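You operate a simulated robot arm through the tools that you are given. There is no shell and no other tool. Be economical: measure what you need, move in short steps, check, and stop when the job is done.

Carry out the task below with a simulated two-armed robot. There is one attempt and no reset: what you move stays moved.

TASK
Take the pusher on the top of the counter and put it away on the top of the forming bench. Put one of the felt pads from the top of the counter on the shim stack there. Take the wipe from the top of the counter and put it on the purple divider. Take the wire end from the top of the counter and put it on top of the bobbin there. Pick up the rinse bottle with one hand, pass it to the other hand and put it on the middle shelf of the counter. Put the oil tub on the top of the counter away on the shelf of the side table. Take the tape roll from the top of the desk and leave it on the cream divider. The order is free. Set down upright: rinse bottle.

It is judged by the outcome, as a careful person would: the job done as asked, and still so three seconds after it is handed in. It fails if anything else is knocked over, pushed out of place, dropped, spilled or broken.

THE ROBOT
Two 7-joint arms with two-finger grippers on one trunk, on a base that drives. Base frame: it is fixed to the floor where the robot stands at the start and does not move with it; the origin is under the middle of the robot, x ahead of it, y to its left, z up. Units: m, degrees, N and s.
The left shoulder is at the start at [0.05, 0.216, 1.246], the right one opposite. With the tool pointing down near the work surface each hand reaches from about 0.1 to 0.76 m from the robot's upright axis, wherever it stands, measured 20 degrees to its own side. Places, roughly: bobbin [1, 0, 1]; cream divider [0.75, -1.5, 0.75]; felt pad (4x4x2 cm) [0.7, -0.3, 1.1]; middle shelf of the counter [0.8, -0.4, 0.4]; oil tub [0.5, -0.5, 1]; purple divider [0.75, -0.25, 1]; pusher [0.75, 0, 1]; rinse bottle [0.75, -0.25, 1.25]; shelf of the side table [-1.2, 3.2, 0.5]; shim stack [0.75, 0.25, 1]; tape roll (6x6x3 cm) [0.7, -1.4, 0.8]; top of the forming bench [-2.2, 9.1, 0.7]; wipe (8x5x2 cm) [0.6, 0, 1.1]; wire end (2x6x6 cm) [0.9, -0.2, 1.1]. Payload 3.18 kg a hand.
The tool frame of a hand sits at the grasp point between the pads (the TCP): z along the fingers, y along the line on which they close. The tips reach 0.03 m beyond it. Largest opening 0.144 m; the body of the gripper starts 0.103 m behind the TCP.
Orientation is told as [roll, pitch, yaw] about the base's x, y, z axes, in that order, counted from this pose: with the fingers straight down and closing along the base's y, the tool's x points along the base's -x, its y along +y and its z along -z.

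THE INTERFACE
- The arms move only by the tool play_rows. It takes "left_plan", "right_plan" or both (then of equal length, played together; a hand with none holds still); each is a list of rows, each a list of 7 numbers: the turn, a rotation vector about the tool's x, y, z in degrees, then the shift along the tool's x, y, z in m, then the gripper command, from -1 (shut) to 1 (fully open), values between in proportion. In form: [[rx, ry, rz, x, y, z, claw], ...]. A call has 1 to 8 rows; each row is the pose to reach, as a shift and turn from the pose commanded when the call began, along the tool's axes at that moment. Rows are played at 5 a second. More than 0.05 m and 8.6 degrees between two rows, or a gripper value outside its range, and nothing of the call is played. A pose out of reach is approached as far as the arm can. The call stops where the force on the tool passes 40 N (or 10 N more than at its start, if that is more) or the arm is blocked; 0.2 s more then pass. Each finger halts on what it meets, pressing with about 39 N; the grip force reading is that of the motor and also rises with nothing between the fingers. The clock runs only during rows and for 0.2 s after the last one: add rows that repeat a pose to give the fingers time. The reply holds the time, the measured pose of the TCP, the force on the tool along the base axes, the opening and the grip force, in the units named above and with some noise, with the torque about the TCP (base axes, N m) and any sound that the robot's microphone picked up, and new pictures: "pictures" is both (left out), scene, wrist or none (wrist: the cameras of the hands that moved).
- Cameras (640 x 400 px; columns grow to the right, rows downward): "scene" is now at [0.1257, -0.039, 1.4562]; the picture's right is [-0.42, -0.91, 0.00], its down [-0.35, 0.17, -0.92] and it looks along [0.83, -0.39, -0.39] (base axes); focal length 257 px, centre (320, 200). "left" rides on the left gripper at [0.076, -0.016, -0.143] in its tool frame; the picture's right is [0.21, 0.98, 0.00], its down [-0.84, 0.18, -0.51] and it looks along [-0.50, 0.11, 0.86] (tool axes); focal length 218 px, centre (320, 200). "right" rides on the right gripper at [0.076, 0.016, -0.143] in its tool frame; the picture's right is [-0.21, 0.98, 0.00], its down [-0.84, -0.18, -0.51] and it looks along [-0.50, -0.11, 0.86] (tool axes); focal length 218 px, centre (320, 200). There is no depth. A picture from a camera that has moved, and an enlarged one, comes with that camera's place and axes in the base frame and with its lens.
- slide_trunk(by): slides the trunk up (or, below 0, down) by that many m; the arms and the scene camera ride with it, the base frame stays. It gives what a move gives, with no picture.
- drive_base(legs): drives the robot by 1 to 6 legs, each [ahead, left, turn to the left] in m, m and degrees, along the robot's own axes; the way and the turn of a leg run together, so that a leg with both is an arc; at most 1.5 m and 180 degrees a leg. The arms and the cameras ride along, it lands a little off, and it stops where it bumps. It gives what a move gives, and a new picture of the scene camera.
- head_to(pan, tilt): turns the head with the scene camera to pan (to the left, within 80 degrees either way) and tilt (down, from -29 to 69), counted from straight ahead of the robot. It gives what a move gives, and a new picture of the scene camera.
- inspect(camera, box): a new picture of the part [left, top, right, bottom] of that camera's present view, enlarged. The clock stands still meanwhile.
- close_job(): hands the job in; it is judged then, once.

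Go step by step. Nothing tells you exact positions but the pictures and the camera data: compare them with the known pose of the tool, close in by small moves and look again before you grip or let go. The budget is 217 turns and 260 pictures, counting those below and the enlarged ones. Unless the task says otherwise, let go and move clear before handing in, and close with one line.

The tools are called after "Request:" as a command line: name --argument value ..., lists and objects as JSON in quotes. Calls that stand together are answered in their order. play_rows: Moves the arms, as the interface text tells. Its arguments: {"type":"object","properties":{"left_plan":{"type":"array","items":{"type":"array","items":{"type":"number"}}},"right_plan":{"type":"array","items":{"type":"array","items":{"type":"number"}}},"pictures":{"type":"string","enum":["both","scene","wrist","none"]}},"required":[]} The other tools are called the same way: slide_trunk (by) slides the trunk up or down; drive_base (legs) drives the base; head_to (pan, tilt) turns the head that bears the scene camera; inspect (camera, box) takes an enlarged picture of a part of a camera's view; close_job () hands the job in.

At the start:

```text
t: 0.0
left_position: [0.4177, 0.0399, 1.3208]
left_tool_rot: [-0.2, 0.0, 0.1]
left_ft_force: [0.0, -0.6, 0.4]
left_wrist_torque: [0.0, 0.02, 0.02]
left_width: 0.144
left_grip_force: 0.0
right_position: [0.3199, -0.2709, 1.3321]
right_tool_rot: [-0.1, -0.1, -0.1]
right_ft_force: [-0.3, -0.4, -0.3]
right_wrist_torque: [0.0, -0.04, -0.02]
right_width: 0.1439
right_grip_force: 0.0
trunk travel left (down, up): [-0.325, 0.044]
robot x, y, heading: [-0.0033, -0.0029, 0.3]
head pan, tilt: [-25.1, 23.0]
```

scene: 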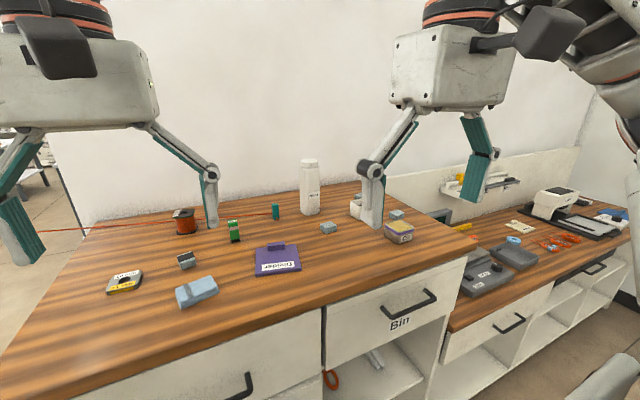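
right: 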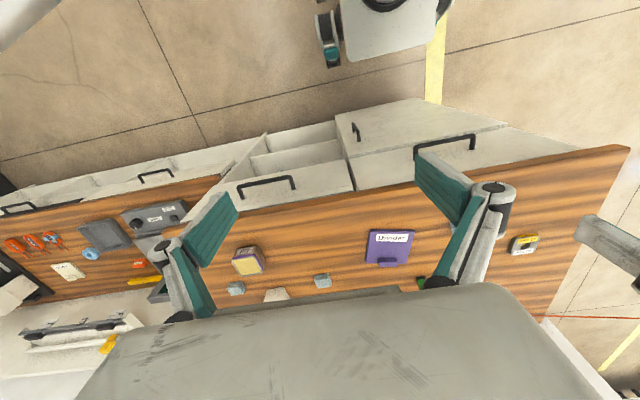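
left: 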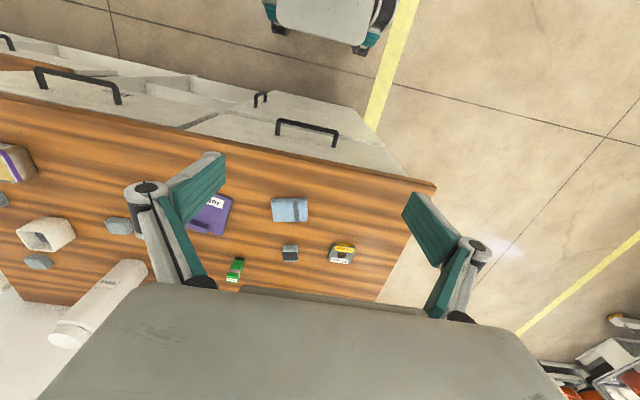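

I see the counter with several small objects; I will enlarge views to identify them before moving.

Request:
inspect --camera "scene" --box '[90, 190, 250, 310]'

Request:
inspect --camera "scene" --box '[220, 150, 430, 290]'

Request:
inspect --camera "scene" --box '[420, 160, 640, 320]'

Request:
inspect --camera "left" --box '[160, 160, 400, 310]'

```text
3.33 times, centred on (170, 250) of scene
camera zoom: at [0.1257, -0.039, 1.4562], right [-0.42, -0.91, 0.0], down [-0.35, 0.17, -0.92], along [0.83, -0.39, -0.39], focal length 856 px, centre (820, 33)
```

zoom: 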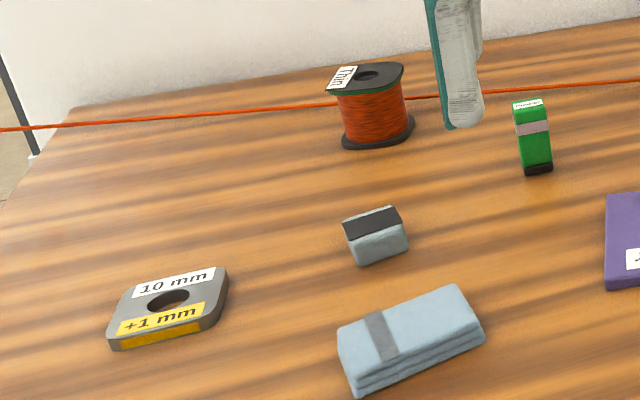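

```text
2.86 times, centred on (325, 220) of scene
camera zoom: at [0.1257, -0.039, 1.4562], right [-0.42, -0.91, 0.0], down [-0.35, 0.17, -0.92], along [0.83, -0.39, -0.39], focal length 733 px, centre (306, 143)
```

zoom: 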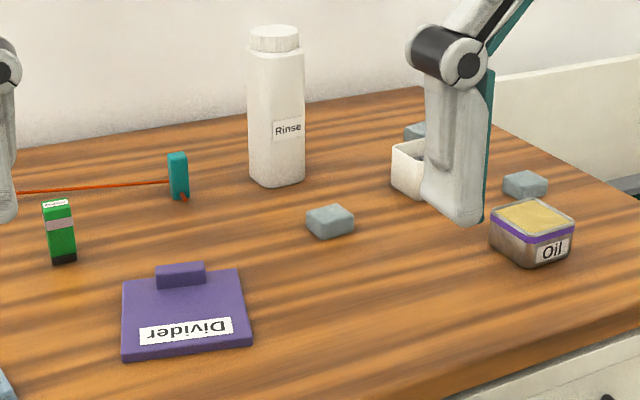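

```text
2.50 times, centred on (530, 240) of scene
camera zoom: at [0.1257, -0.039, 1.4562], right [-0.42, -0.91, 0.0], down [-0.35, 0.17, -0.92], along [0.83, -0.39, -0.39], focal length 642 px, centre (-205, 100)
```

zoom: 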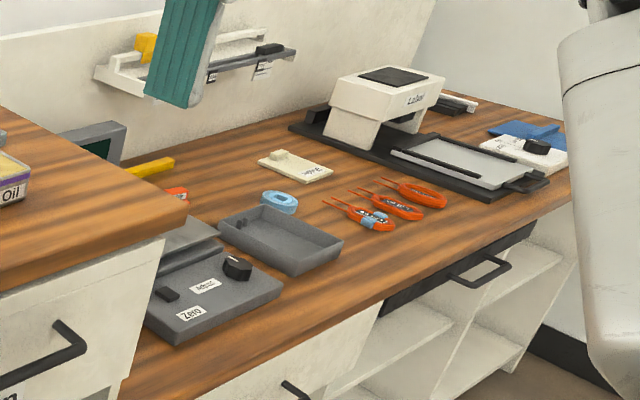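

```text
2.67 times, centred on (280, 235) of left
camera zoom: at [0.3417, 0.023, 1.4631], right [-0.21, 0.98, 0.0], down [0.84, 0.18, 0.51], along [0.5, 0.11, -0.86], focal length 582 px, centre (427, 107)
```

zoom: 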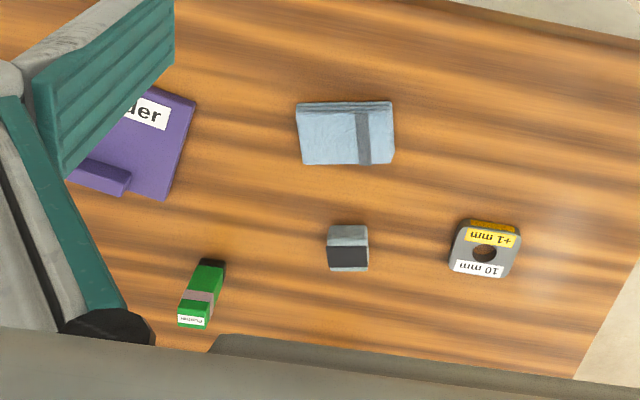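

The green block is the pusher, the teal block on the red wire is the wire end, and the counter top seems to be at about z=1.07. I'll look down to see how much room the base has in front.

Request:
head_to --pan 0 --tilt 65

Request:
head_to --pan -70 --tilt 40

Request:
head_to --pan 75 --tilt 10

```text
t: 1.1
left_position: [0.418, 0.0411, 1.3212]
left_tool_rot: [-0.1, 0.0, 0.1]
left_ft_force: [-0.6, 0.1, -0.7]
left_wrist_torque: [0.01, -0.02, 0.02]
left_width: 0.1439
left_grip_force: 0.0
right_position: [0.3202, -0.2701, 1.3331]
right_tool_rot: [0.0, 0.0, 0.0]
right_ft_force: [-0.2, -0.1, 0.0]
right_wrist_torque: [-0.02, -0.03, -0.02]
right_width: 0.1439
right_grip_force: 0.0
trunk travel left (down, up): [-0.325, 0.044]
robot x, y, heading: [-0.0034, -0.0012, 0.1]
head pan, tilt: [0.0, 65.0]
camera scene: at [0.1026, 0.0003, 1.3974], right [0.0, -1.0, 0.0], down [-0.91, 0.0, -0.42], along [0.42, 0.0, -0.91], focal length 257 px, centre (320, 200)
```

scene: 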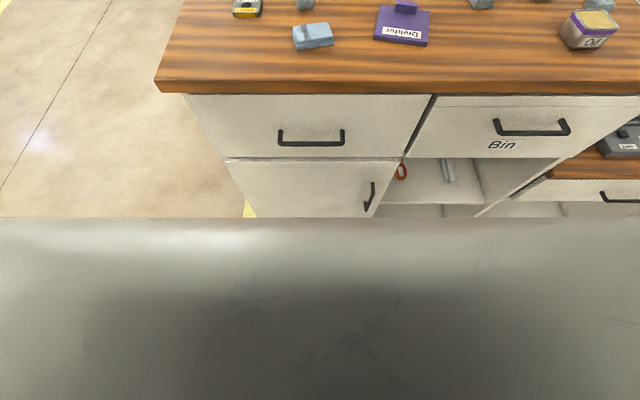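

```text
t: 2.5
left_position: [0.4161, 0.0403, 1.3214]
left_tool_rot: [-0.1, 0.0, 0.1]
left_ft_force: [-0.4, 0.2, -0.8]
left_wrist_torque: [0.01, 0.01, 0.01]
left_width: 0.1441
left_grip_force: 0.0
right_position: [0.3203, -0.2686, 1.3329]
right_tool_rot: [0.1, 0.0, 0.0]
right_ft_force: [0.6, -0.1, 0.5]
right_wrist_torque: [-0.02, 0.01, 0.01]
right_width: 0.1438
right_grip_force: 0.2
trunk travel left (down, up): [-0.325, 0.044]
robot x, y, heading: [0.0007, -0.0012, -0.1]
head pan, tilt: [-70.0, 40.0]
camera scene: at [0.071, -0.0795, 1.4297], right [-0.94, -0.34, 0.0], down [-0.22, 0.6, -0.77], along [0.26, -0.72, -0.64], focal length 257 px, centre (320, 200)
```

scene: 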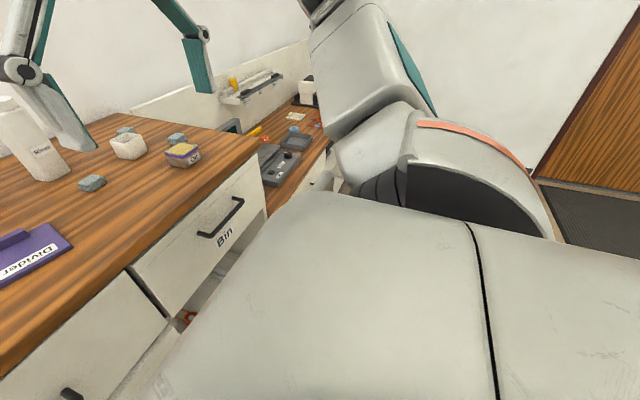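

```text
t: 4.8
left_position: [0.417, 0.039, 1.3212]
left_tool_rot: [-0.1, 0.0, 0.1]
left_ft_force: [-0.1, 0.1, 0.0]
left_wrist_torque: [-0.02, 0.04, -0.04]
left_width: 0.1442
left_grip_force: 0.2
right_position: [0.3199, -0.269, 1.333]
right_tool_rot: [-0.1, 0.1, 0.0]
right_ft_force: [0.5, 0.8, 0.6]
right_wrist_torque: [0.0, 0.01, 0.0]
right_width: 0.144
right_grip_force: 0.1
trunk travel left (down, up): [-0.325, 0.044]
robot x, y, heading: [0.0041, 0.0027, -0.0]
head pan, tilt: [75.0, 10.0]
camera scene: at [0.066, 0.0902, 1.4774], right [0.97, -0.26, 0.0], down [-0.04, -0.17, -0.98], along [0.26, 0.95, -0.17], focal length 257 px, centre (320, 200)
```

scene: 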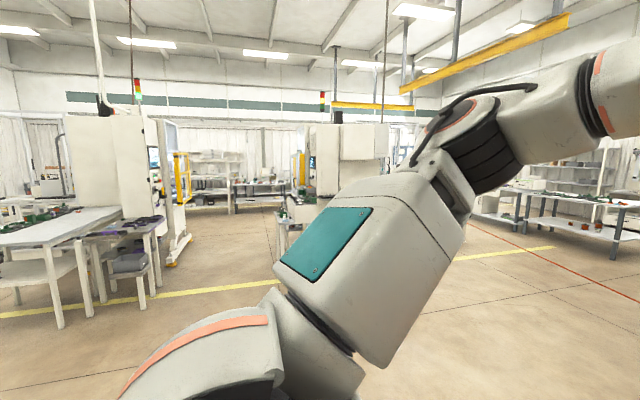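

The counter's front edge is about x=0.48, with the "Bin" drawer and open shelves at y<-0.2. I'll creep forward a little and look again.

Request:
drive_base --legs '[[0.12, 0, 0]]'

Request:
head_to --pan 0 --tilt 45

```text
t: 6.0
left_position: [0.5347, 0.0388, 1.32]
left_tool_rot: [-0.1, 0.1, 0.1]
left_ft_force: [0.0, 0.3, -0.4]
left_wrist_torque: [0.02, 0.05, -0.04]
left_width: 0.144
left_grip_force: 0.1
right_position: [0.4387, -0.2712, 1.3324]
right_tool_rot: [0.0, 0.0, -0.1]
right_ft_force: [0.1, 0.2, 0.4]
right_wrist_torque: [-0.02, 0.0, 0.02]
right_width: 0.1441
right_grip_force: 0.0
trunk travel left (down, up): [-0.325, 0.044]
robot x, y, heading: [0.1158, 0.0021, -0.4]
head pan, tilt: [75.0, 10.0]
camera scene: at [0.184, 0.09, 1.4774], right [0.97, -0.26, 0.0], down [-0.05, -0.17, -0.98], along [0.26, 0.95, -0.17], focal length 257 px, centre (320, 200)
```

scene: 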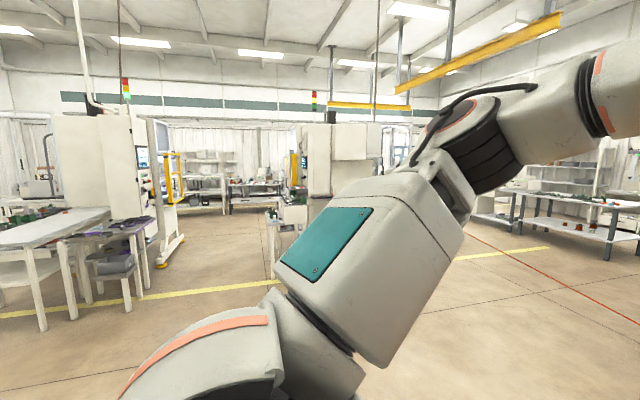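

```text
t: 7.5
left_position: [0.5345, 0.0394, 1.3205]
left_tool_rot: [-0.1, 0.0, 0.0]
left_ft_force: [0.7, 0.4, -0.1]
left_wrist_torque: [0.02, -0.04, 0.0]
left_width: 0.1439
left_grip_force: 0.2
right_position: [0.4376, -0.2713, 1.3331]
right_tool_rot: [0.0, 0.0, -0.1]
right_ft_force: [0.3, -0.4, 0.0]
right_wrist_torque: [-0.01, -0.01, -0.02]
right_width: 0.1441
right_grip_force: 0.0
trunk travel left (down, up): [-0.325, 0.044]
robot x, y, heading: [0.1173, -0.0041, -0.4]
head pan, tilt: [0.0, 45.0]
camera scene: at [0.2408, 0.0002, 1.4224], right [0.0, -1.0, 0.0], down [-0.71, 0.0, -0.71], along [0.71, 0.0, -0.71], focal length 257 px, centre (320, 200)
```

scene: 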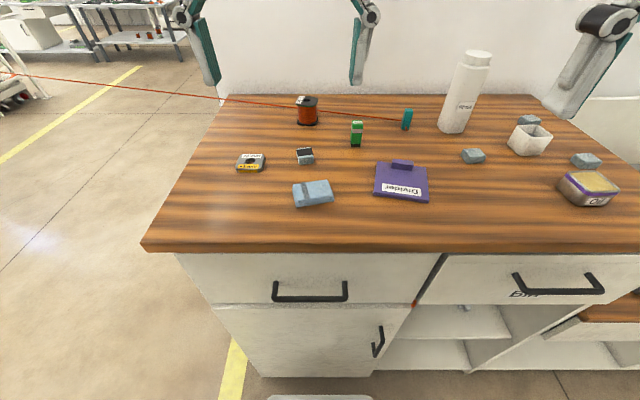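

The view is now clear: wipe ≈(0.59, 0.01), divider ≈(0.64,-0.17), shim ≈(0.69, 0.15), pad ≈(0.72,-0.34), all with the top at about z=1.07. I begin with the wipe using the left hand: hover above it, turned about 12°.

Request:
play_rows --left_plan '[[0, 0, -4, -0.015, -0.007, 0.035, 1], [0, 0, -8, -0.03, -0.014, 0.07, 0.8], [0, 0, -12, -0.045, -0.02, 0.1, 0.6], [0, 0, -12, -0.056, -0.026, 0.12, 0.6]]' --pictures "both"

```text
t: 8.5
left_position: [0.5927, 0.0117, 1.1998]
left_tool_rot: [-0.2, 0.0, 12.1]
left_ft_force: [-0.1, 0.1, -0.6]
left_wrist_torque: [-0.04, 0.0, 0.06]
left_width: 0.1154
left_grip_force: 0.1
right_position: [0.437, -0.2703, 1.3323]
right_tool_rot: [0.0, -0.1, -0.1]
right_ft_force: [0.9, 0.4, 0.0]
right_wrist_torque: [0.0, -0.01, 0.0]
right_width: 0.144
right_grip_force: 0.2
trunk travel left (down, up): [-0.325, 0.044]
robot x, y, heading: [0.1144, -0.0045, -0.3]
head pan, tilt: [0.0, 45.0]
camera scene: at [0.241, 0.0, 1.4224], right [0.0, -1.0, 0.0], down [-0.71, 0.0, -0.71], along [0.71, 0.0, -0.71], focal length 257 px, centre (320, 200)
camera left: at [0.522, -0.0201, 1.3415], right [-0.41, 0.91, 0.0], down [0.79, 0.35, 0.51], along [0.46, 0.21, -0.86], focal length 218 px, centre (320, 200)
```

scene: 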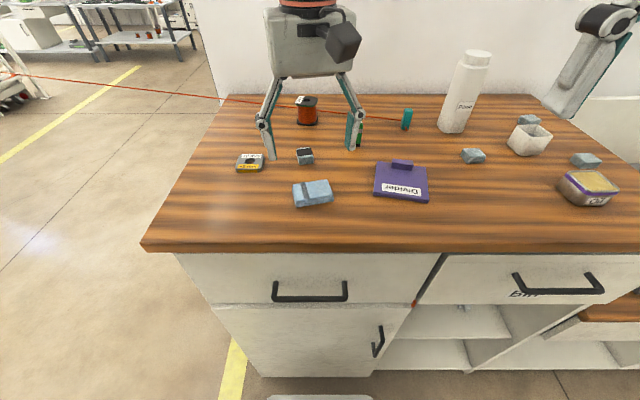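
left: 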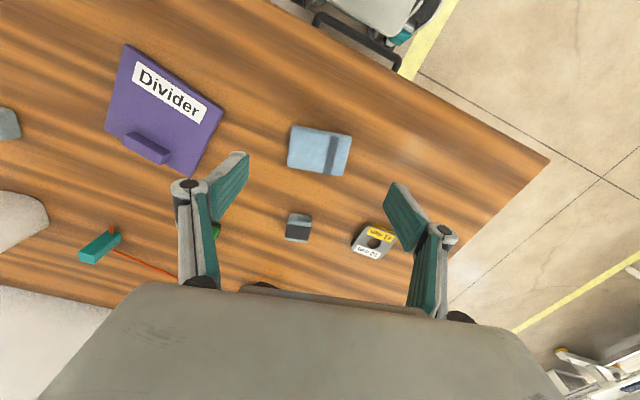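

The wipe is centred under the left hand, at a yaw near 14°. I'll descend around it and check the height.

Request:
play_rows --left_plan '[[0, 0, -2, -0.002, 0.001, 0.04, 0.6], [0, 0, -2, -0.003, 0.002, 0.07, 0.5], [0, 0, -2, -0.003, 0.002, 0.085, 0.4], [0, 0, -2, -0.003, 0.002, 0.085, 0.4]]' --pictures "both"

Request:
inspect --camera "scene" --box '[260, 130, 380, 220]'

```text
t: 9.5
left_position: [0.5954, 0.0145, 1.1159]
left_tool_rot: [-0.1, 0.1, 14.0]
left_ft_force: [0.2, -0.6, 1.1]
left_wrist_torque: [0.0, -0.04, 0.01]
left_width: 0.1006
left_grip_force: 0.0
right_position: [0.4372, -0.2709, 1.3336]
right_tool_rot: [0.0, 0.0, -0.1]
right_ft_force: [0.4, 0.2, 0.2]
right_wrist_torque: [-0.03, -0.02, 0.03]
right_width: 0.1437
right_grip_force: 0.1
trunk travel left (down, up): [-0.325, 0.044]
robot x, y, heading: [0.1185, 0.0022, 0.0]
head pan, tilt: [0.0, 45.0]
camera scene: at [0.2404, 0.0002, 1.4225], right [0.0, -1.0, 0.0], down [-0.71, 0.0, -0.71], along [0.71, 0.0, -0.71], focal length 257 px, centre (320, 200)
camera left: at [0.5252, -0.0195, 1.2576], right [-0.44, 0.9, 0.0], down [0.77, 0.38, 0.51], along [0.46, 0.22, -0.86], focal length 218 px, centre (320, 200)
```

scene: 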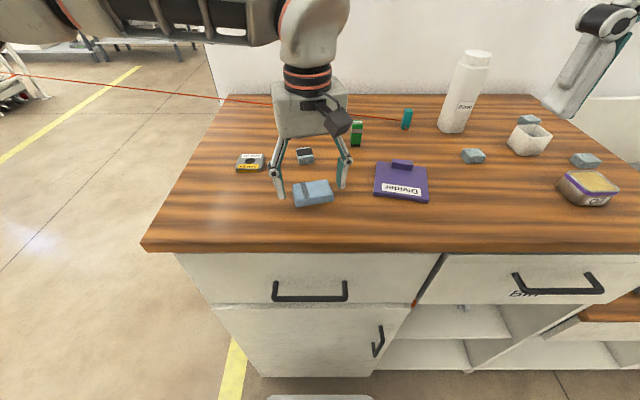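
left: 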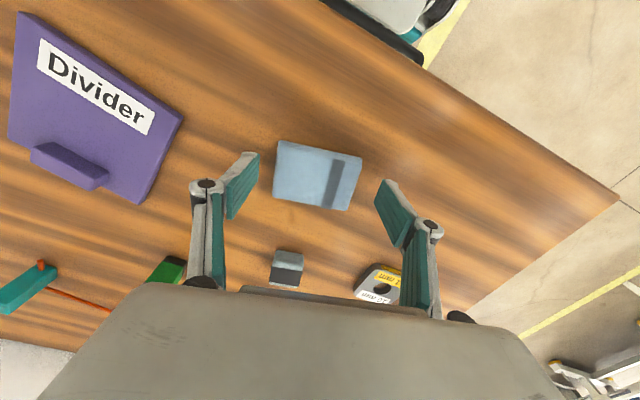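

```text
4.44 times, centred on (320, 175) of scene
camera zoom: at [0.2404, 0.0002, 1.4225], right [0.0, -1.0, 0.0], down [-0.71, 0.0, -0.71], along [0.71, 0.0, -0.71], focal length 1141 px, centre (320, 311)
```

zoom: 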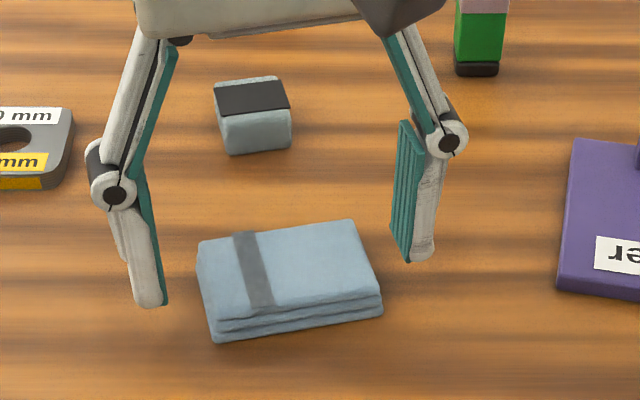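

The tips are still above the surface; I'll lower by 2 cm more and look again.

Request:
play_rows --left_plan '[[0, 0, 0, 0, 0, 0.01, 0.4], [0, 0, 0, 0, 0, 0.018, 0.4]]' --pictures "none"

Request:
inspect --camera "scene" --box '[260, 130, 380, 220]'

```text
t: 10.1
left_position: [0.5943, 0.0154, 1.0976]
left_tool_rot: [-0.2, 0.0, 14.1]
left_ft_force: [-0.3, -0.7, 0.3]
left_wrist_torque: [-0.01, -0.02, -0.02]
left_width: 0.1007
left_grip_force: 0.2
right_position: [0.437, -0.2695, 1.3335]
right_tool_rot: [0.0, 0.0, -0.1]
right_ft_force: [-0.7, -0.2, 1.0]
right_wrist_torque: [-0.03, -0.03, -0.02]
right_width: 0.144
right_grip_force: 0.2
trunk travel left (down, up): [-0.325, 0.044]
robot x, y, heading: [0.1189, 0.001, 0.0]
head pan, tilt: [0.0, 45.0]
```

```text
4.44 times, centred on (320, 175) of scene
camera zoom: at [0.2407, 0.0001, 1.4224], right [0.0, -1.0, 0.0], down [-0.71, 0.0, -0.71], along [0.71, 0.0, -0.71], focal length 1141 px, centre (320, 311)
```

zoom: 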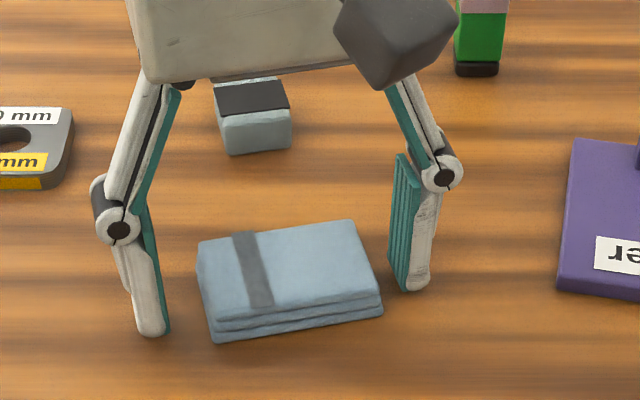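

The tips are about level with the wipe's lower half. I'll close on it.

Request:
play_rows --left_plan '[[0, 0, 0, 0, 0, 0.004, 0.3], [0, 0, 0, 0, 0, 0.004, 0], [0, 0, 0, 0, 0, 0.004, -0.2], [0, 0, 0, 0, 0, 0.004, -0.2]]' --pictures "none"

Request:
inspect --camera "scene" --box '[260, 130, 380, 220]'

```text
t: 10.8
left_position: [0.595, 0.0187, 1.0977]
left_tool_rot: [0.0, -0.1, 14.6]
left_ft_force: [-2.8, 5.9, 11.3]
left_wrist_torque: [0.05, 0.12, -0.01]
left_width: 0.0738
left_grip_force: 45.4
right_position: [0.4373, -0.2692, 1.3333]
right_tool_rot: [0.1, 0.1, 0.1]
right_ft_force: [0.3, -0.2, -0.4]
right_wrist_torque: [0.03, 0.01, -0.02]
right_width: 0.144
right_grip_force: 0.1
trunk travel left (down, up): [-0.325, 0.044]
robot x, y, heading: [0.118, 0.0015, 0.2]
head pan, tilt: [0.0, 45.0]
stopped in row 3 (left hand): the force on the tool passed its limit at 54 N (the readings are from after the stop); the commanded pose is now the measured one
```

```text
4.44 times, centred on (320, 175) of scene
camera zoom: at [0.2402, 0.0005, 1.4224], right [0.0, -1.0, 0.0], down [-0.71, 0.0, -0.71], along [0.71, 0.0, -0.71], focal length 1141 px, centre (320, 311)
```

zoom: 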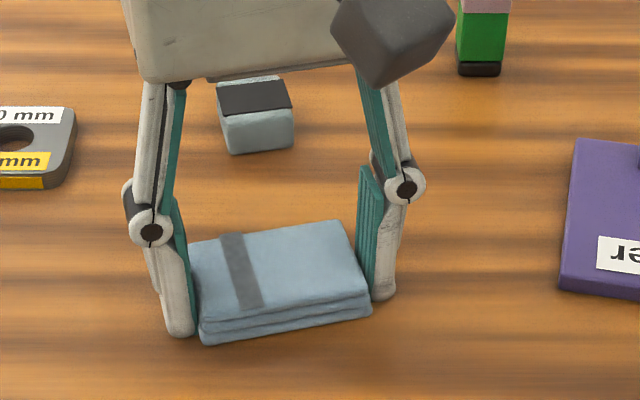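

The wipe is held (opening 7.4 cm) and the table is near z=1.066. I'll lift it and carry it over the divider, turning to its yaw of about -14°.

Request:
play_rows --left_plan '[[0, 0, 0, 0, 0, -0.03, -0.4], [0, 0, 0, 0, 0, -0.07, -0.4], [0, 0, 7, 0.004, -0.045, -0.07, -0.4], [0, 0, 14, 0.008, -0.09, -0.07, -0.4], [0, 0, 21, 0.012, -0.135, -0.07, -0.4], [0, 0, 28.6, 0.0161, -0.181, -0.07, -0.4], [0, 0, 28.6, 0.0161, -0.181, -0.07, -0.4]]' --pictures "both"

Request:
inspect --camera "scene" --box '[330, 120, 450, 220]'

```text
t: 12.4
left_position: [0.6875, -0.0928, 1.2211]
left_tool_rot: [-7.0, -1.5, -5.5]
left_ft_force: [-0.3, 0.2, -0.6]
left_wrist_torque: [0.01, -0.02, -0.01]
left_width: 0.0734
left_grip_force: 38.9
right_position: [0.4371, -0.2679, 1.3329]
right_tool_rot: [0.0, 0.1, 0.1]
right_ft_force: [-0.3, -0.3, 0.1]
right_wrist_torque: [0.01, -0.04, 0.0]
right_width: 0.144
right_grip_force: 0.1
trunk travel left (down, up): [-0.325, 0.044]
robot x, y, heading: [0.1179, -0.0021, 0.1]
head pan, tilt: [0.0, 45.0]
stopped in row 7 (left hand): the arm was blocked; the commanded pose is now the measured one
camera scene: at [0.2404, 0.0012, 1.4225], right [0.0, -1.0, 0.0], down [-0.71, 0.0, -0.71], along [0.71, 0.0, -0.71], focal length 257 px, centre (320, 200)
camera left: at [0.6091, -0.0852, 1.3614], right [-0.11, 0.99, -0.12], down [0.85, 0.16, 0.5], along [0.52, -0.05, -0.85], focal length 218 px, centre (320, 200)
```

scene: 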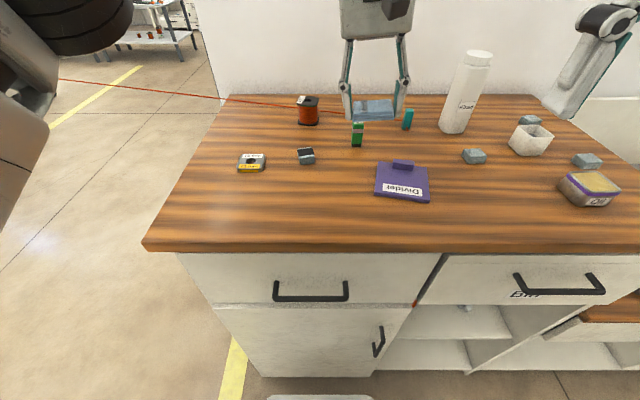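
left: 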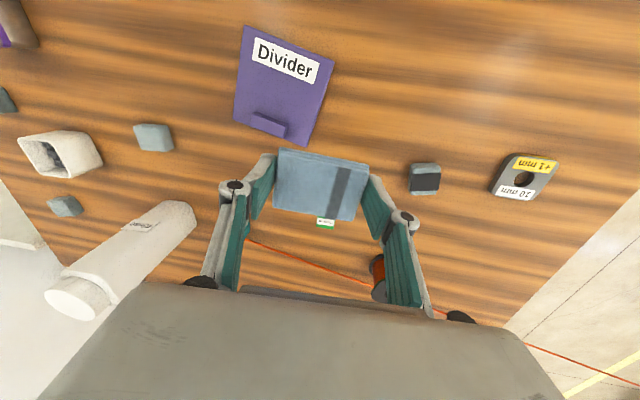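

```text
4.00 times, centred on (390, 170) of scene
camera zoom: at [0.2404, 0.0012, 1.4225], right [0.0, -1.0, 0.0], down [-0.71, 0.0, -0.71], along [0.71, 0.0, -0.71], focal length 1027 px, centre (40, 320)
```

zoom: 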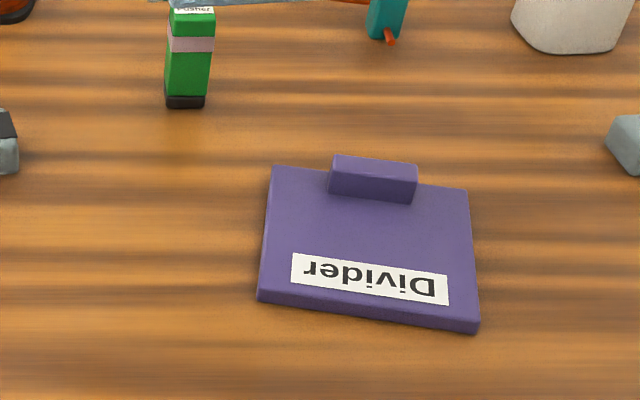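

The left arm ran into its own reach limit there. I'll bring the wipe back to the left hand's own side, level it, then slide the robot to the right so the divider is in easy reach.

Request:
play_rows --left_plan '[[-2, 0.5, 2, 0.02, 0.044, 0, -0.4], [-4, 1, 4, 0.04, 0.089, 0, -0.4], [-6, 1.5, 6, 0.06, 0.133, 0, -0.4], [-7, 1.5, 8.5, 0.08, 0.178, -0.002, -0.4], [-7, 1.5, 8.5, 0.08, 0.178, -0.002, -0.4]]' --pictures "none"

Request:
drive_base --legs '[[0, -0.25, 0]]'

```text
t: 13.6
left_position: [0.6265, 0.0866, 1.199]
left_tool_rot: [0.8, -0.4, -14.4]
left_ft_force: [-0.2, 0.0, -0.5]
left_wrist_torque: [0.03, 0.01, 0.03]
left_width: 0.0735
left_grip_force: 38.9
right_position: [0.4385, -0.2717, 1.3324]
right_tool_rot: [0.1, -0.1, 0.0]
right_ft_force: [1.2, -0.1, 0.3]
right_wrist_torque: [0.08, 0.0, 0.0]
right_width: 0.1438
right_grip_force: 0.1
trunk travel left (down, up): [-0.325, 0.044]
robot x, y, heading: [0.1201, -0.0011, -0.0]
head pan, tilt: [0.0, 45.0]
```

```text
t: 16.4
left_position: [0.6257, -0.1604, 1.1987]
left_tool_rot: [0.7, -0.5, -14.4]
left_ft_force: [0.7, -0.6, -0.4]
left_wrist_torque: [0.01, 0.01, 0.03]
left_width: 0.0736
left_grip_force: 38.9
right_position: [0.4388, -0.5182, 1.3334]
right_tool_rot: [-0.1, 0.0, 0.0]
right_ft_force: [0.4, 0.1, -0.6]
right_wrist_torque: [0.03, 0.04, 0.02]
right_width: 0.1439
right_grip_force: 0.1
trunk travel left (down, up): [-0.325, 0.044]
robot x, y, heading: [0.1206, -0.2449, 0.1]
head pan, tilt: [0.0, 45.0]
camera scene: at [0.2409, -0.2477, 1.4224], right [0.0, -1.0, 0.0], down [-0.71, 0.0, -0.71], along [0.71, 0.0, -0.71], focal length 257 px, centre (320, 200)
```

scene: 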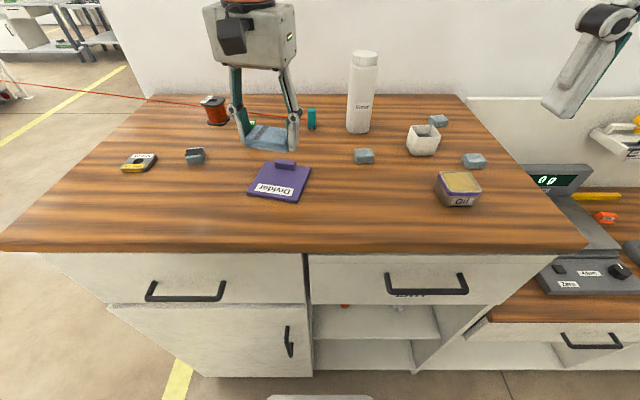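

The wipe now hovers right above the divider. I'll descend partway and check.

Request:
play_rows --left_plan '[[0, 0, 0, 0, 0, 0.035, -0.4], [-0.7, 0.5, 0, 0, 0, 0.07, -0.4], [-0.7, 0.5, 0, 0, 0, 0.076, -0.4]]' --pictures "wrist"

Request:
inspect --camera "scene" --box '[220, 120, 340, 220]'

```text
t: 17.1
left_position: [0.6286, -0.1607, 1.1229]
left_tool_rot: [1.5, 0.1, -14.3]
left_ft_force: [-0.2, 0.2, -0.1]
left_wrist_torque: [0.0, 0.01, 0.01]
left_width: 0.0734
left_grip_force: 39.1
right_position: [0.4384, -0.5175, 1.3328]
right_tool_rot: [0.0, -0.1, 0.1]
right_ft_force: [-0.5, -0.4, -0.7]
right_wrist_torque: [0.01, 0.01, 0.02]
right_width: 0.1438
right_grip_force: 0.1
trunk travel left (down, up): [-0.325, 0.044]
robot x, y, heading: [0.1167, -0.25, 0.2]
head pan, tilt: [0.0, 45.0]
camera left: at [0.5491, -0.1607, 1.2647], right [0.04, 1.0, 0.02], down [0.86, -0.05, 0.51], along [0.51, 0.0, -0.86], focal length 218 px, centre (320, 200)
```

left: 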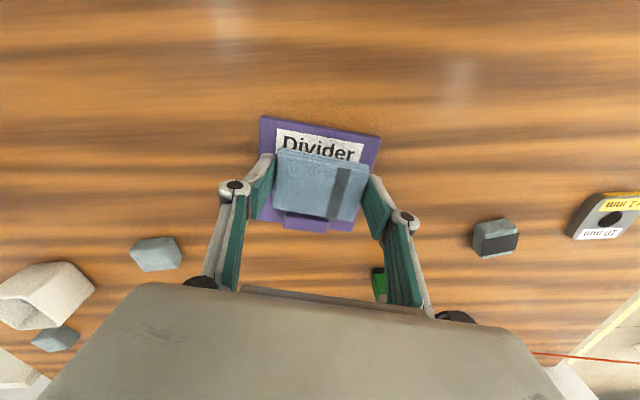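

```text
4.00 times, centred on (280, 170) of scene
camera zoom: at [0.2407, -0.2471, 1.4225], right [0.0, -1.0, 0.0], down [-0.71, 0.0, -0.71], along [0.71, 0.0, -0.71], focal length 1027 px, centre (480, 320)
```

zoom: 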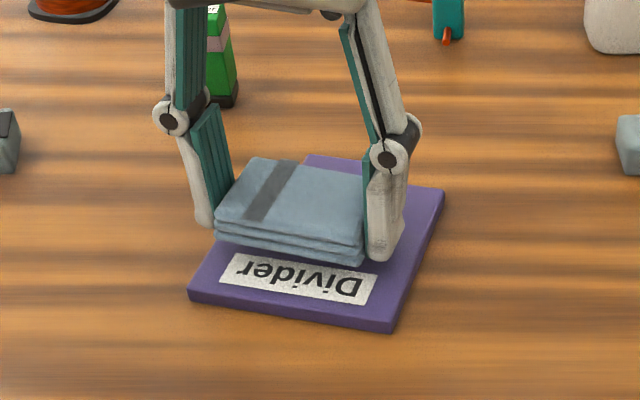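

Good alignment; I'll level it, lower to the plate, release gently and rise.

Request:
play_rows --left_plan '[[1.5, 0, 0, 0.003, 0, 0.01, -0.4], [1.5, 0, 0, 0.003, 0, 0.015, -0.4], [1.5, 0, 0, 0.003, 0, 0.015, 0.1], [1.5, 0, 0, 0.003, 0, 0.015, 0.25], [1.5, 0, 0, 0.003, 0, -0.02, 0.25], [1.5, 0, 0, 0.003, 0, -0.065, 0.3], [1.5, 0, 0, 0.003, 0, -0.11, 0.3]]' --pictures "wrist"

Request:
inspect --camera "scene" --box '[220, 120, 340, 220]'

```text
t: 18.8
left_position: [0.6225, -0.1618, 1.2329]
left_tool_rot: [-0.1, -0.1, -14.4]
left_ft_force: [-0.2, -0.3, -0.6]
left_wrist_torque: [0.0, -0.01, 0.01]
left_width: 0.0934
left_grip_force: 0.1
right_position: [0.4368, -0.518, 1.3336]
right_tool_rot: [0.0, 0.0, 0.0]
right_ft_force: [-0.6, 1.0, 0.0]
right_wrist_torque: [0.05, -0.04, 0.02]
right_width: 0.144
right_grip_force: 0.1
trunk travel left (down, up): [-0.325, 0.044]
robot x, y, heading: [0.1193, -0.2521, -0.0]
head pan, tilt: [0.0, 45.0]
camera left: at [0.5456, -0.1588, 1.3756], right [0.04, 1.0, 0.0], down [0.86, -0.03, 0.51], along [0.51, -0.02, -0.86], focal length 218 px, centre (320, 200)
```

left: 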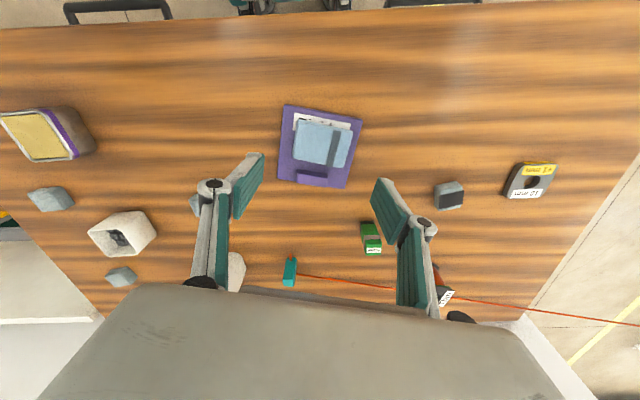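

```text
4.00 times, centred on (280, 170) of scene
camera zoom: at [0.24, -0.2481, 1.4225], right [0.0, -1.0, 0.0], down [-0.71, 0.0, -0.71], along [0.71, 0.0, -0.71], focal length 1027 px, centre (480, 320)
```

zoom: 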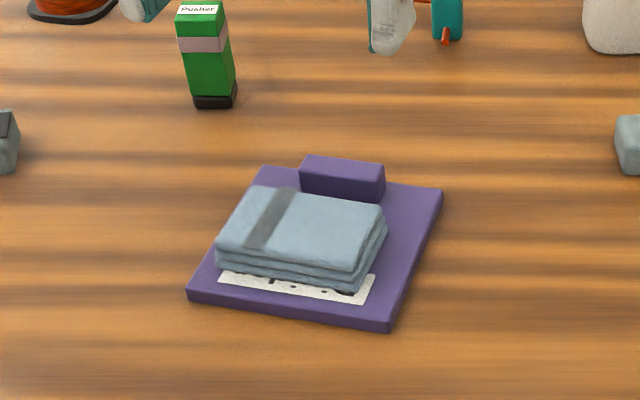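

The wipe sits on the divider. Next the felt pad at about (0.72,-0.34) with the right hand; I'll look at its orientation first.

Request:
inspect --camera "scene" --box '[330, 100, 490, 220]'

Request:
play_rows --right_plan '[[0, 0, 0, -0.045, 0.02, 0.015, 0.8], [0, 0, 0, -0.09, 0.05, 0.03, 0.5], [0, 0, 0, -0.135, 0.08, 0.05, 0.2], [0, 0, 0, -0.18, 0.115, 0.075, 0.1], [0, 0, 0, -0.22, 0.14, 0.1, 0.1], [0, 0, 0, -0.25, 0.16, 0.11, 0.1], [0, 0, 0, -0.275, 0.176, 0.12, 0.1], [0, 0, 0, -0.275, 0.176, 0.12, 0.1]]' --left_plan '[[0, 0, 2, 0.02, 0.03, -0.02, 0.3], [0, 0, 4, 0.04, 0.06, -0.04, 0.3], [0, 0, 4, 0.06, 0.1, -0.06, 0.3], [0, 0, 4, 0.08, 0.14, -0.07, 0.3], [0, 0, 4, 0.1, 0.18, -0.08, 0.3], [0, 0, 4, 0.12, 0.22, -0.08, 0.3], [0, 0, 4, 0.14, 0.25, -0.08, 0.3], [0, 0, 4, 0.15, 0.25, -0.08, 0.3]]'

```text
3.33 times, centred on (410, 160) of scene
camera zoom: at [0.24, -0.2481, 1.4225], right [0.0, -1.0, 0.0], down [-0.71, 0.0, -0.71], along [0.71, 0.0, -0.71], focal length 856 px, centre (20, 333)
```

zoom: 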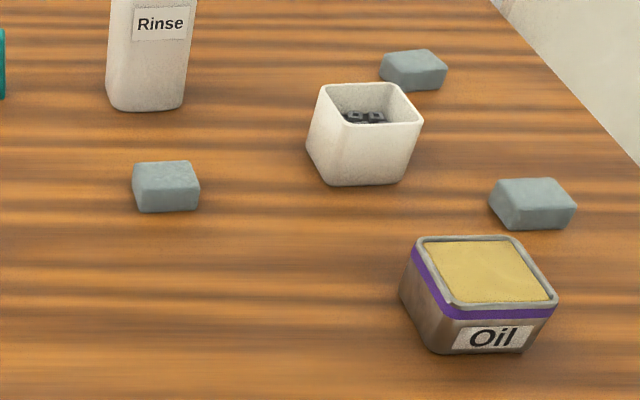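

```text
refused: row 1 steps farther than a row can; nothing moved
```

Pads are plain grey-blue blocks; I'll approach the near one with the right hand while withdrawing the left.

Request:
play_rows --right_plan '[[0, 0, 0, -0.035, 0.022, 0.0166, 0.8], [0, 0, 0, -0.07, 0.044, 0.033, 0.6], [0, 0, 0, -0.105, 0.066, 0.05, 0.4], [0, 0, 0, -0.14, 0.088, 0.066, 0.2], [0, 0, 0, -0.175, 0.11, 0.083, 0.1], [0, 0, 0, -0.21, 0.132, 0.1, 0.1], [0, 0, 0, -0.245, 0.154, 0.116, 0.1], [0, 0, 0, -0.28, 0.176, 0.133, 0.1]]' --left_plan '[[0, 0, 0, 0.018, 0.03, -0.01, 0.3], [0, 0, 0, 0.036, 0.06, -0.02, 0.3], [0, 0, 0, 0.054, 0.09, -0.03, 0.3], [0, 0, 0, 0.072, 0.12, -0.04, 0.3], [0, 0, 0, 0.09, 0.15, -0.05, 0.3], [0, 0, 0, 0.108, 0.18, -0.06, 0.3], [0, 0, 0, 0.126, 0.21, -0.07, 0.3], [0, 0, 0, 0.144, 0.24, -0.08, 0.3]]'

```text
t: 20.6
left_position: [0.5331, 0.0479, 1.231]
left_tool_rot: [2.3, -1.9, -12.0]
left_ft_force: [0.2, -1.0, 0.7]
left_wrist_torque: [0.03, 0.13, -0.04]
left_width: 0.0935
left_grip_force: 0.0
left hand out of reach, approached as far as the arm can: row 3, 4, 5, 6, 7, 8
right_position: [0.7185, -0.3411, 1.1991]
right_tool_rot: [-0.1, 0.2, -0.1]
right_ft_force: [2.2, -0.5, -0.9]
right_wrist_torque: [0.03, 0.15, 0.01]
right_width: 0.079
right_grip_force: 0.0
trunk travel left (down, up): [-0.325, 0.044]
robot x, y, heading: [0.1145, -0.2476, 0.1]
head pan, tilt: [0.0, 45.0]
camera scene: at [0.2453, -0.2471, 1.4219], right [0.0, -1.0, 0.0], down [-0.71, 0.0, -0.7], along [0.7, 0.0, -0.71], focal length 257 px, centre (320, 200)
camera right: at [0.6428, -0.3245, 1.341], right [0.21, 0.98, 0.0], down [0.84, -0.18, 0.5], along [0.49, -0.11, -0.86], focal length 218 px, centre (320, 200)
camera left: at [0.4498, 0.0422, 1.3709], right [0.0, 1.0, 0.03], down [0.84, -0.02, 0.54], along [0.54, 0.03, -0.84], focal length 218 px, centre (320, 200)
```

scene: 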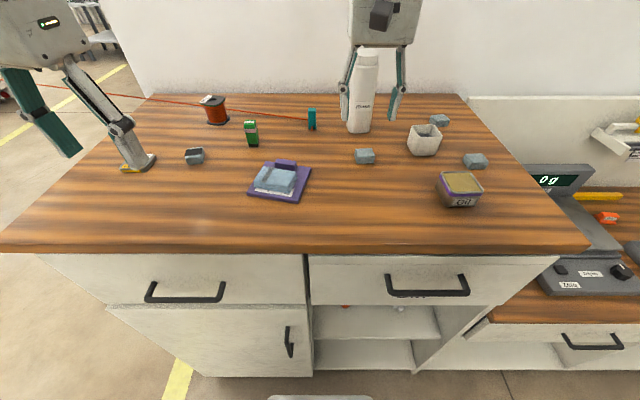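
right: 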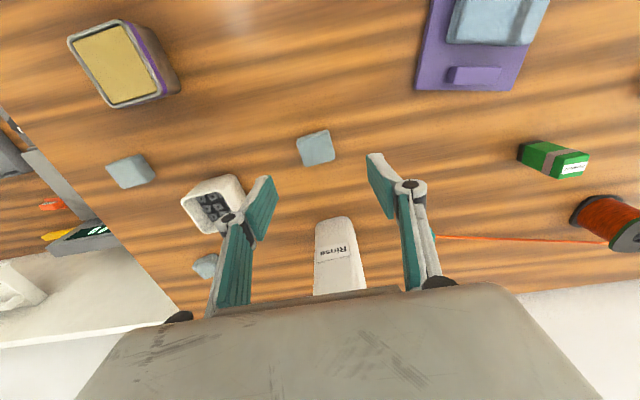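
left: 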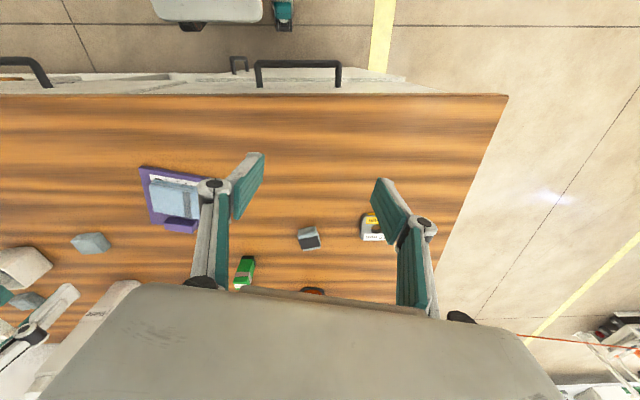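

The pad is centred almost beneath the right hand at a yaw near 6°. I'll descend and grip it.

Request:
play_rows --right_plan '[[0, 0, -3, 0.001, -0.003, 0.04, 0.1], [0, 0, -6, 0.001, -0.005, 0.08, 0.1], [0, 0, -6, 0.001, -0.005, 0.1, 0.1], [0, 0, -6, 0.001, -0.005, 0.1, 0.1]]' --pictures "wrist"

Request:
inspect --camera "scene" --box '[310, 90, 430, 190]'

```text
t: 21.6
left_position: [0.5298, 0.0463, 1.2348]
left_tool_rot: [2.4, -2.2, -12.1]
left_ft_force: [0.3, 0.9, 0.6]
left_wrist_torque: [0.04, 0.01, -0.04]
left_width: 0.0935
left_grip_force: 0.0
right_position: [0.7157, -0.3464, 1.1006]
right_tool_rot: [-0.1, 0.1, 6.0]
right_ft_force: [-0.3, -0.1, 0.8]
right_wrist_torque: [0.01, 0.01, 0.04]
right_width: 0.0788
right_grip_force: 0.1
trunk travel left (down, up): [-0.325, 0.044]
robot x, y, heading: [0.1189, -0.2505, -0.2]
head pan, tilt: [0.0, 45.0]
camera right: at [0.6378, -0.3376, 1.2413], right [0.1, 0.99, 0.0], down [0.86, -0.09, 0.51], along [0.5, -0.05, -0.86], focal length 218 px, centre (320, 200)
```

right: 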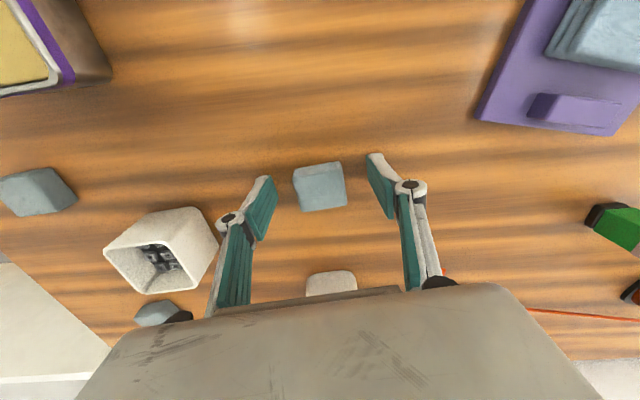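

```text
4.00 times, centred on (370, 140) of scene
camera zoom: at [0.2409, -0.248, 1.4224], right [0.0, -1.0, 0.0], down [-0.71, 0.0, -0.71], along [0.71, 0.0, -0.71], focal length 1027 px, centre (120, 440)
```

zoom: 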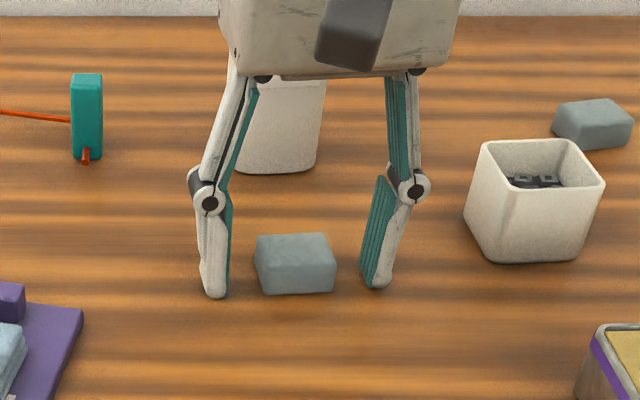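

Aligned. Grip and lift, then drive left half a metre toward the shim stack.

Request:
play_rows --right_plan '[[0, 0, 0, 0, 0, 0.002, -0.2], [0, 0, 0, 0, 0, 0.002, -0.7], [0, 0, 0, 0, 0, 0.002, -0.8], [0, 0, 0, 0, 0, -0.04, -0.8], [0, 0, 0, 0, 0, -0.08, -0.8], [0, 0, 0, 0, 0, -0.11, -0.8]]' --pictures "wrist"

```text
t: 22.9
left_position: [0.5292, 0.0456, 1.2336]
left_tool_rot: [2.2, -2.2, -12.2]
left_ft_force: [0.8, 0.3, -0.9]
left_wrist_torque: [-0.01, -0.02, 0.01]
left_width: 0.0937
left_grip_force: 0.0
right_position: [0.7147, -0.3445, 1.2006]
right_tool_rot: [-0.1, 0.0, 6.1]
right_ft_force: [0.3, -0.1, 0.0]
right_wrist_torque: [0.01, -0.02, 0.01]
right_width: 0.0381
right_grip_force: 39.4
right hand out of reach, approached as far as the arm can: row 6
trunk travel left (down, up): [-0.325, 0.044]
robot x, y, heading: [0.1201, -0.2441, 0.1]
head pan, tilt: [0.0, 45.0]
camera right: at [0.6376, -0.3369, 1.343], right [0.1, 0.99, 0.0], down [0.86, -0.09, 0.51], along [0.5, -0.05, -0.86], focal length 218 px, centre (320, 200)
```

right: 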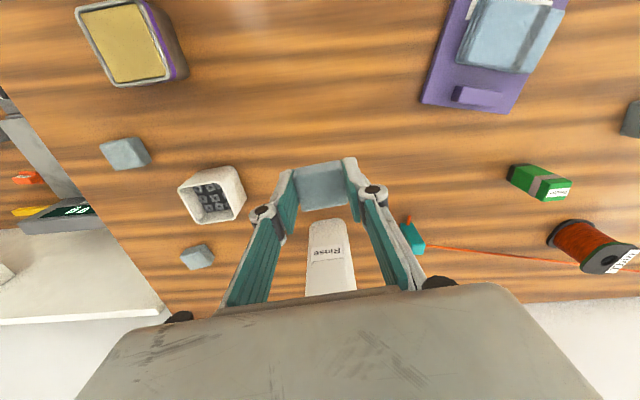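

The pad is held. Driving left.

Request:
drive_base --legs '[[0, 0.5, 0]]'

Request:
play_rows --right_plan '[[0, 0, 0, 0, 0, 0, -0.8]]' --pictures "wrist"

```text
t: 27.8
left_position: [0.5275, 0.5478, 1.2342]
left_tool_rot: [2.3, -2.2, -12.0]
left_ft_force: [-0.1, 0.8, -0.2]
left_wrist_torque: [-0.02, -0.01, 0.01]
left_width: 0.0935
left_grip_force: 0.0
right_position: [0.7163, 0.1554, 1.201]
right_tool_rot: [0.0, -0.1, 6.1]
right_ft_force: [-0.1, -0.3, -0.1]
right_wrist_torque: [-0.05, 0.0, 0.0]
right_width: 0.0383
right_grip_force: 39.0
trunk travel left (down, up): [-0.325, 0.044]
robot x, y, heading: [0.1141, 0.2515, 0.2]
head pan, tilt: [0.0, 45.0]
camera scene: at [0.2397, 0.2523, 1.4224], right [0.0, -1.0, 0.0], down [-0.71, 0.0, -0.71], along [0.71, 0.0, -0.71], focal length 257 px, centre (320, 200)
```

scene: 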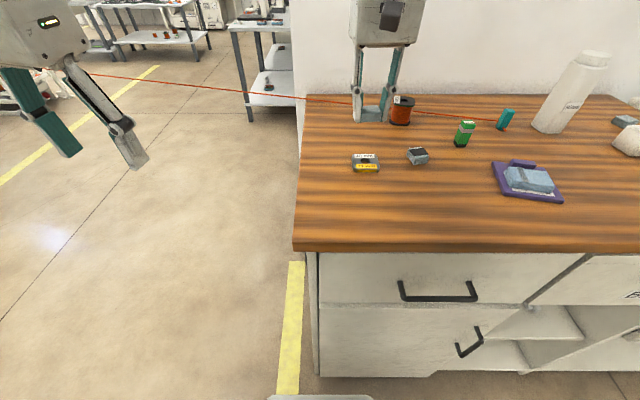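

```text
t: 28.2
left_position: [0.5272, 0.5474, 1.2341]
left_tool_rot: [2.3, -2.2, -11.9]
left_ft_force: [0.1, -0.7, -0.9]
left_wrist_torque: [0.0, -0.01, 0.02]
left_width: 0.0937
left_grip_force: 0.0
right_position: [0.7144, 0.1558, 1.2005]
right_tool_rot: [0.0, -0.1, 6.3]
right_ft_force: [0.0, -0.2, -0.5]
right_wrist_torque: [0.01, 0.0, -0.02]
right_width: 0.0383
right_grip_force: 39.6
trunk travel left (down, up): [-0.325, 0.044]
robot x, y, heading: [0.1182, 0.253, 0.1]
head pan, tilt: [0.0, 45.0]
camera right: at [0.6369, 0.1638, 1.3428], right [0.1, 0.99, 0.0], down [0.86, -0.09, 0.51], along [0.51, -0.05, -0.86], focal length 218 px, centre (320, 200)
```

right: 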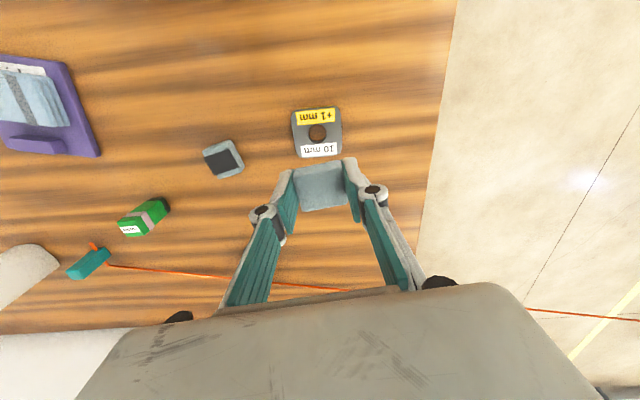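

The shim stack is at about (0.700, 0.155), yaw 0. I'll move the pad above it and descend most of the way.

Request:
play_rows --right_plan '[[0, 0, 3, 0.007, 0, 0.02, -0.8], [0, 0, 6, 0.0147, 0.0006, 0.05, -0.8], [0, 0, 6, 0.0147, 0.0006, 0.078, -0.8], [0, 0, 6, 0.0147, 0.0006, 0.078, -0.8]]' --pictures "wrist"

Request:
inspect --camera "scene" --box '[310, 110, 430, 210]'

```text
t: 29.2
left_position: [0.5264, 0.5453, 1.2352]
left_tool_rot: [2.3, -2.2, -11.9]
left_ft_force: [0.6, -0.7, 0.2]
left_wrist_torque: [-0.05, -0.07, 0.01]
left_width: 0.0936
left_grip_force: 0.0
right_position: [0.6987, 0.1539, 1.1227]
right_tool_rot: [0.0, 0.0, 0.2]
right_ft_force: [-0.7, -0.3, -0.2]
right_wrist_torque: [0.01, 0.01, -0.05]
right_width: 0.0383
right_grip_force: 39.0
trunk travel left (down, up): [-0.325, 0.044]
robot x, y, heading: [0.1172, 0.2494, 0.1]
head pan, tilt: [0.0, 45.0]
camera right: at [0.6227, 0.1711, 1.2648], right [0.2, 0.98, 0.0], down [0.84, -0.18, 0.51], along [0.5, -0.1, -0.86], focal length 218 px, centre (320, 200)
```

right: 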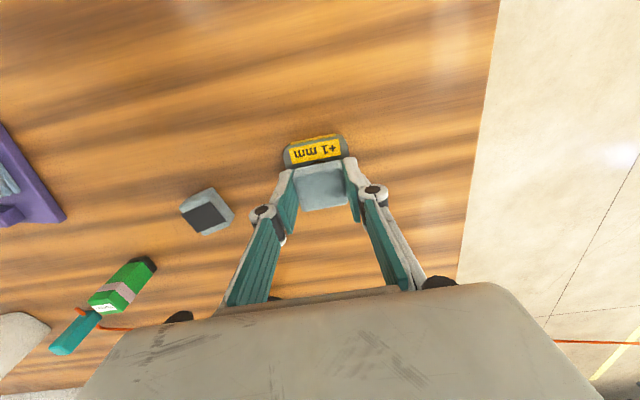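

```text
4.00 times, centred on (370, 160) of scene
camera zoom: at [0.2392, 0.2522, 1.4225], right [0.0, -1.0, 0.0], down [-0.71, 0.0, -0.71], along [0.71, 0.0, -0.71], focal length 1027 px, centre (120, 360)
```

zoom: 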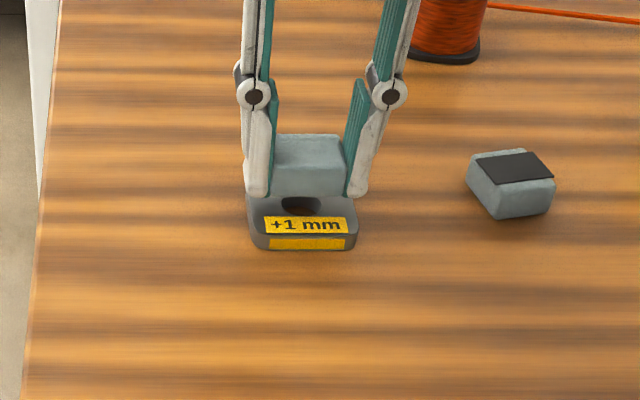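

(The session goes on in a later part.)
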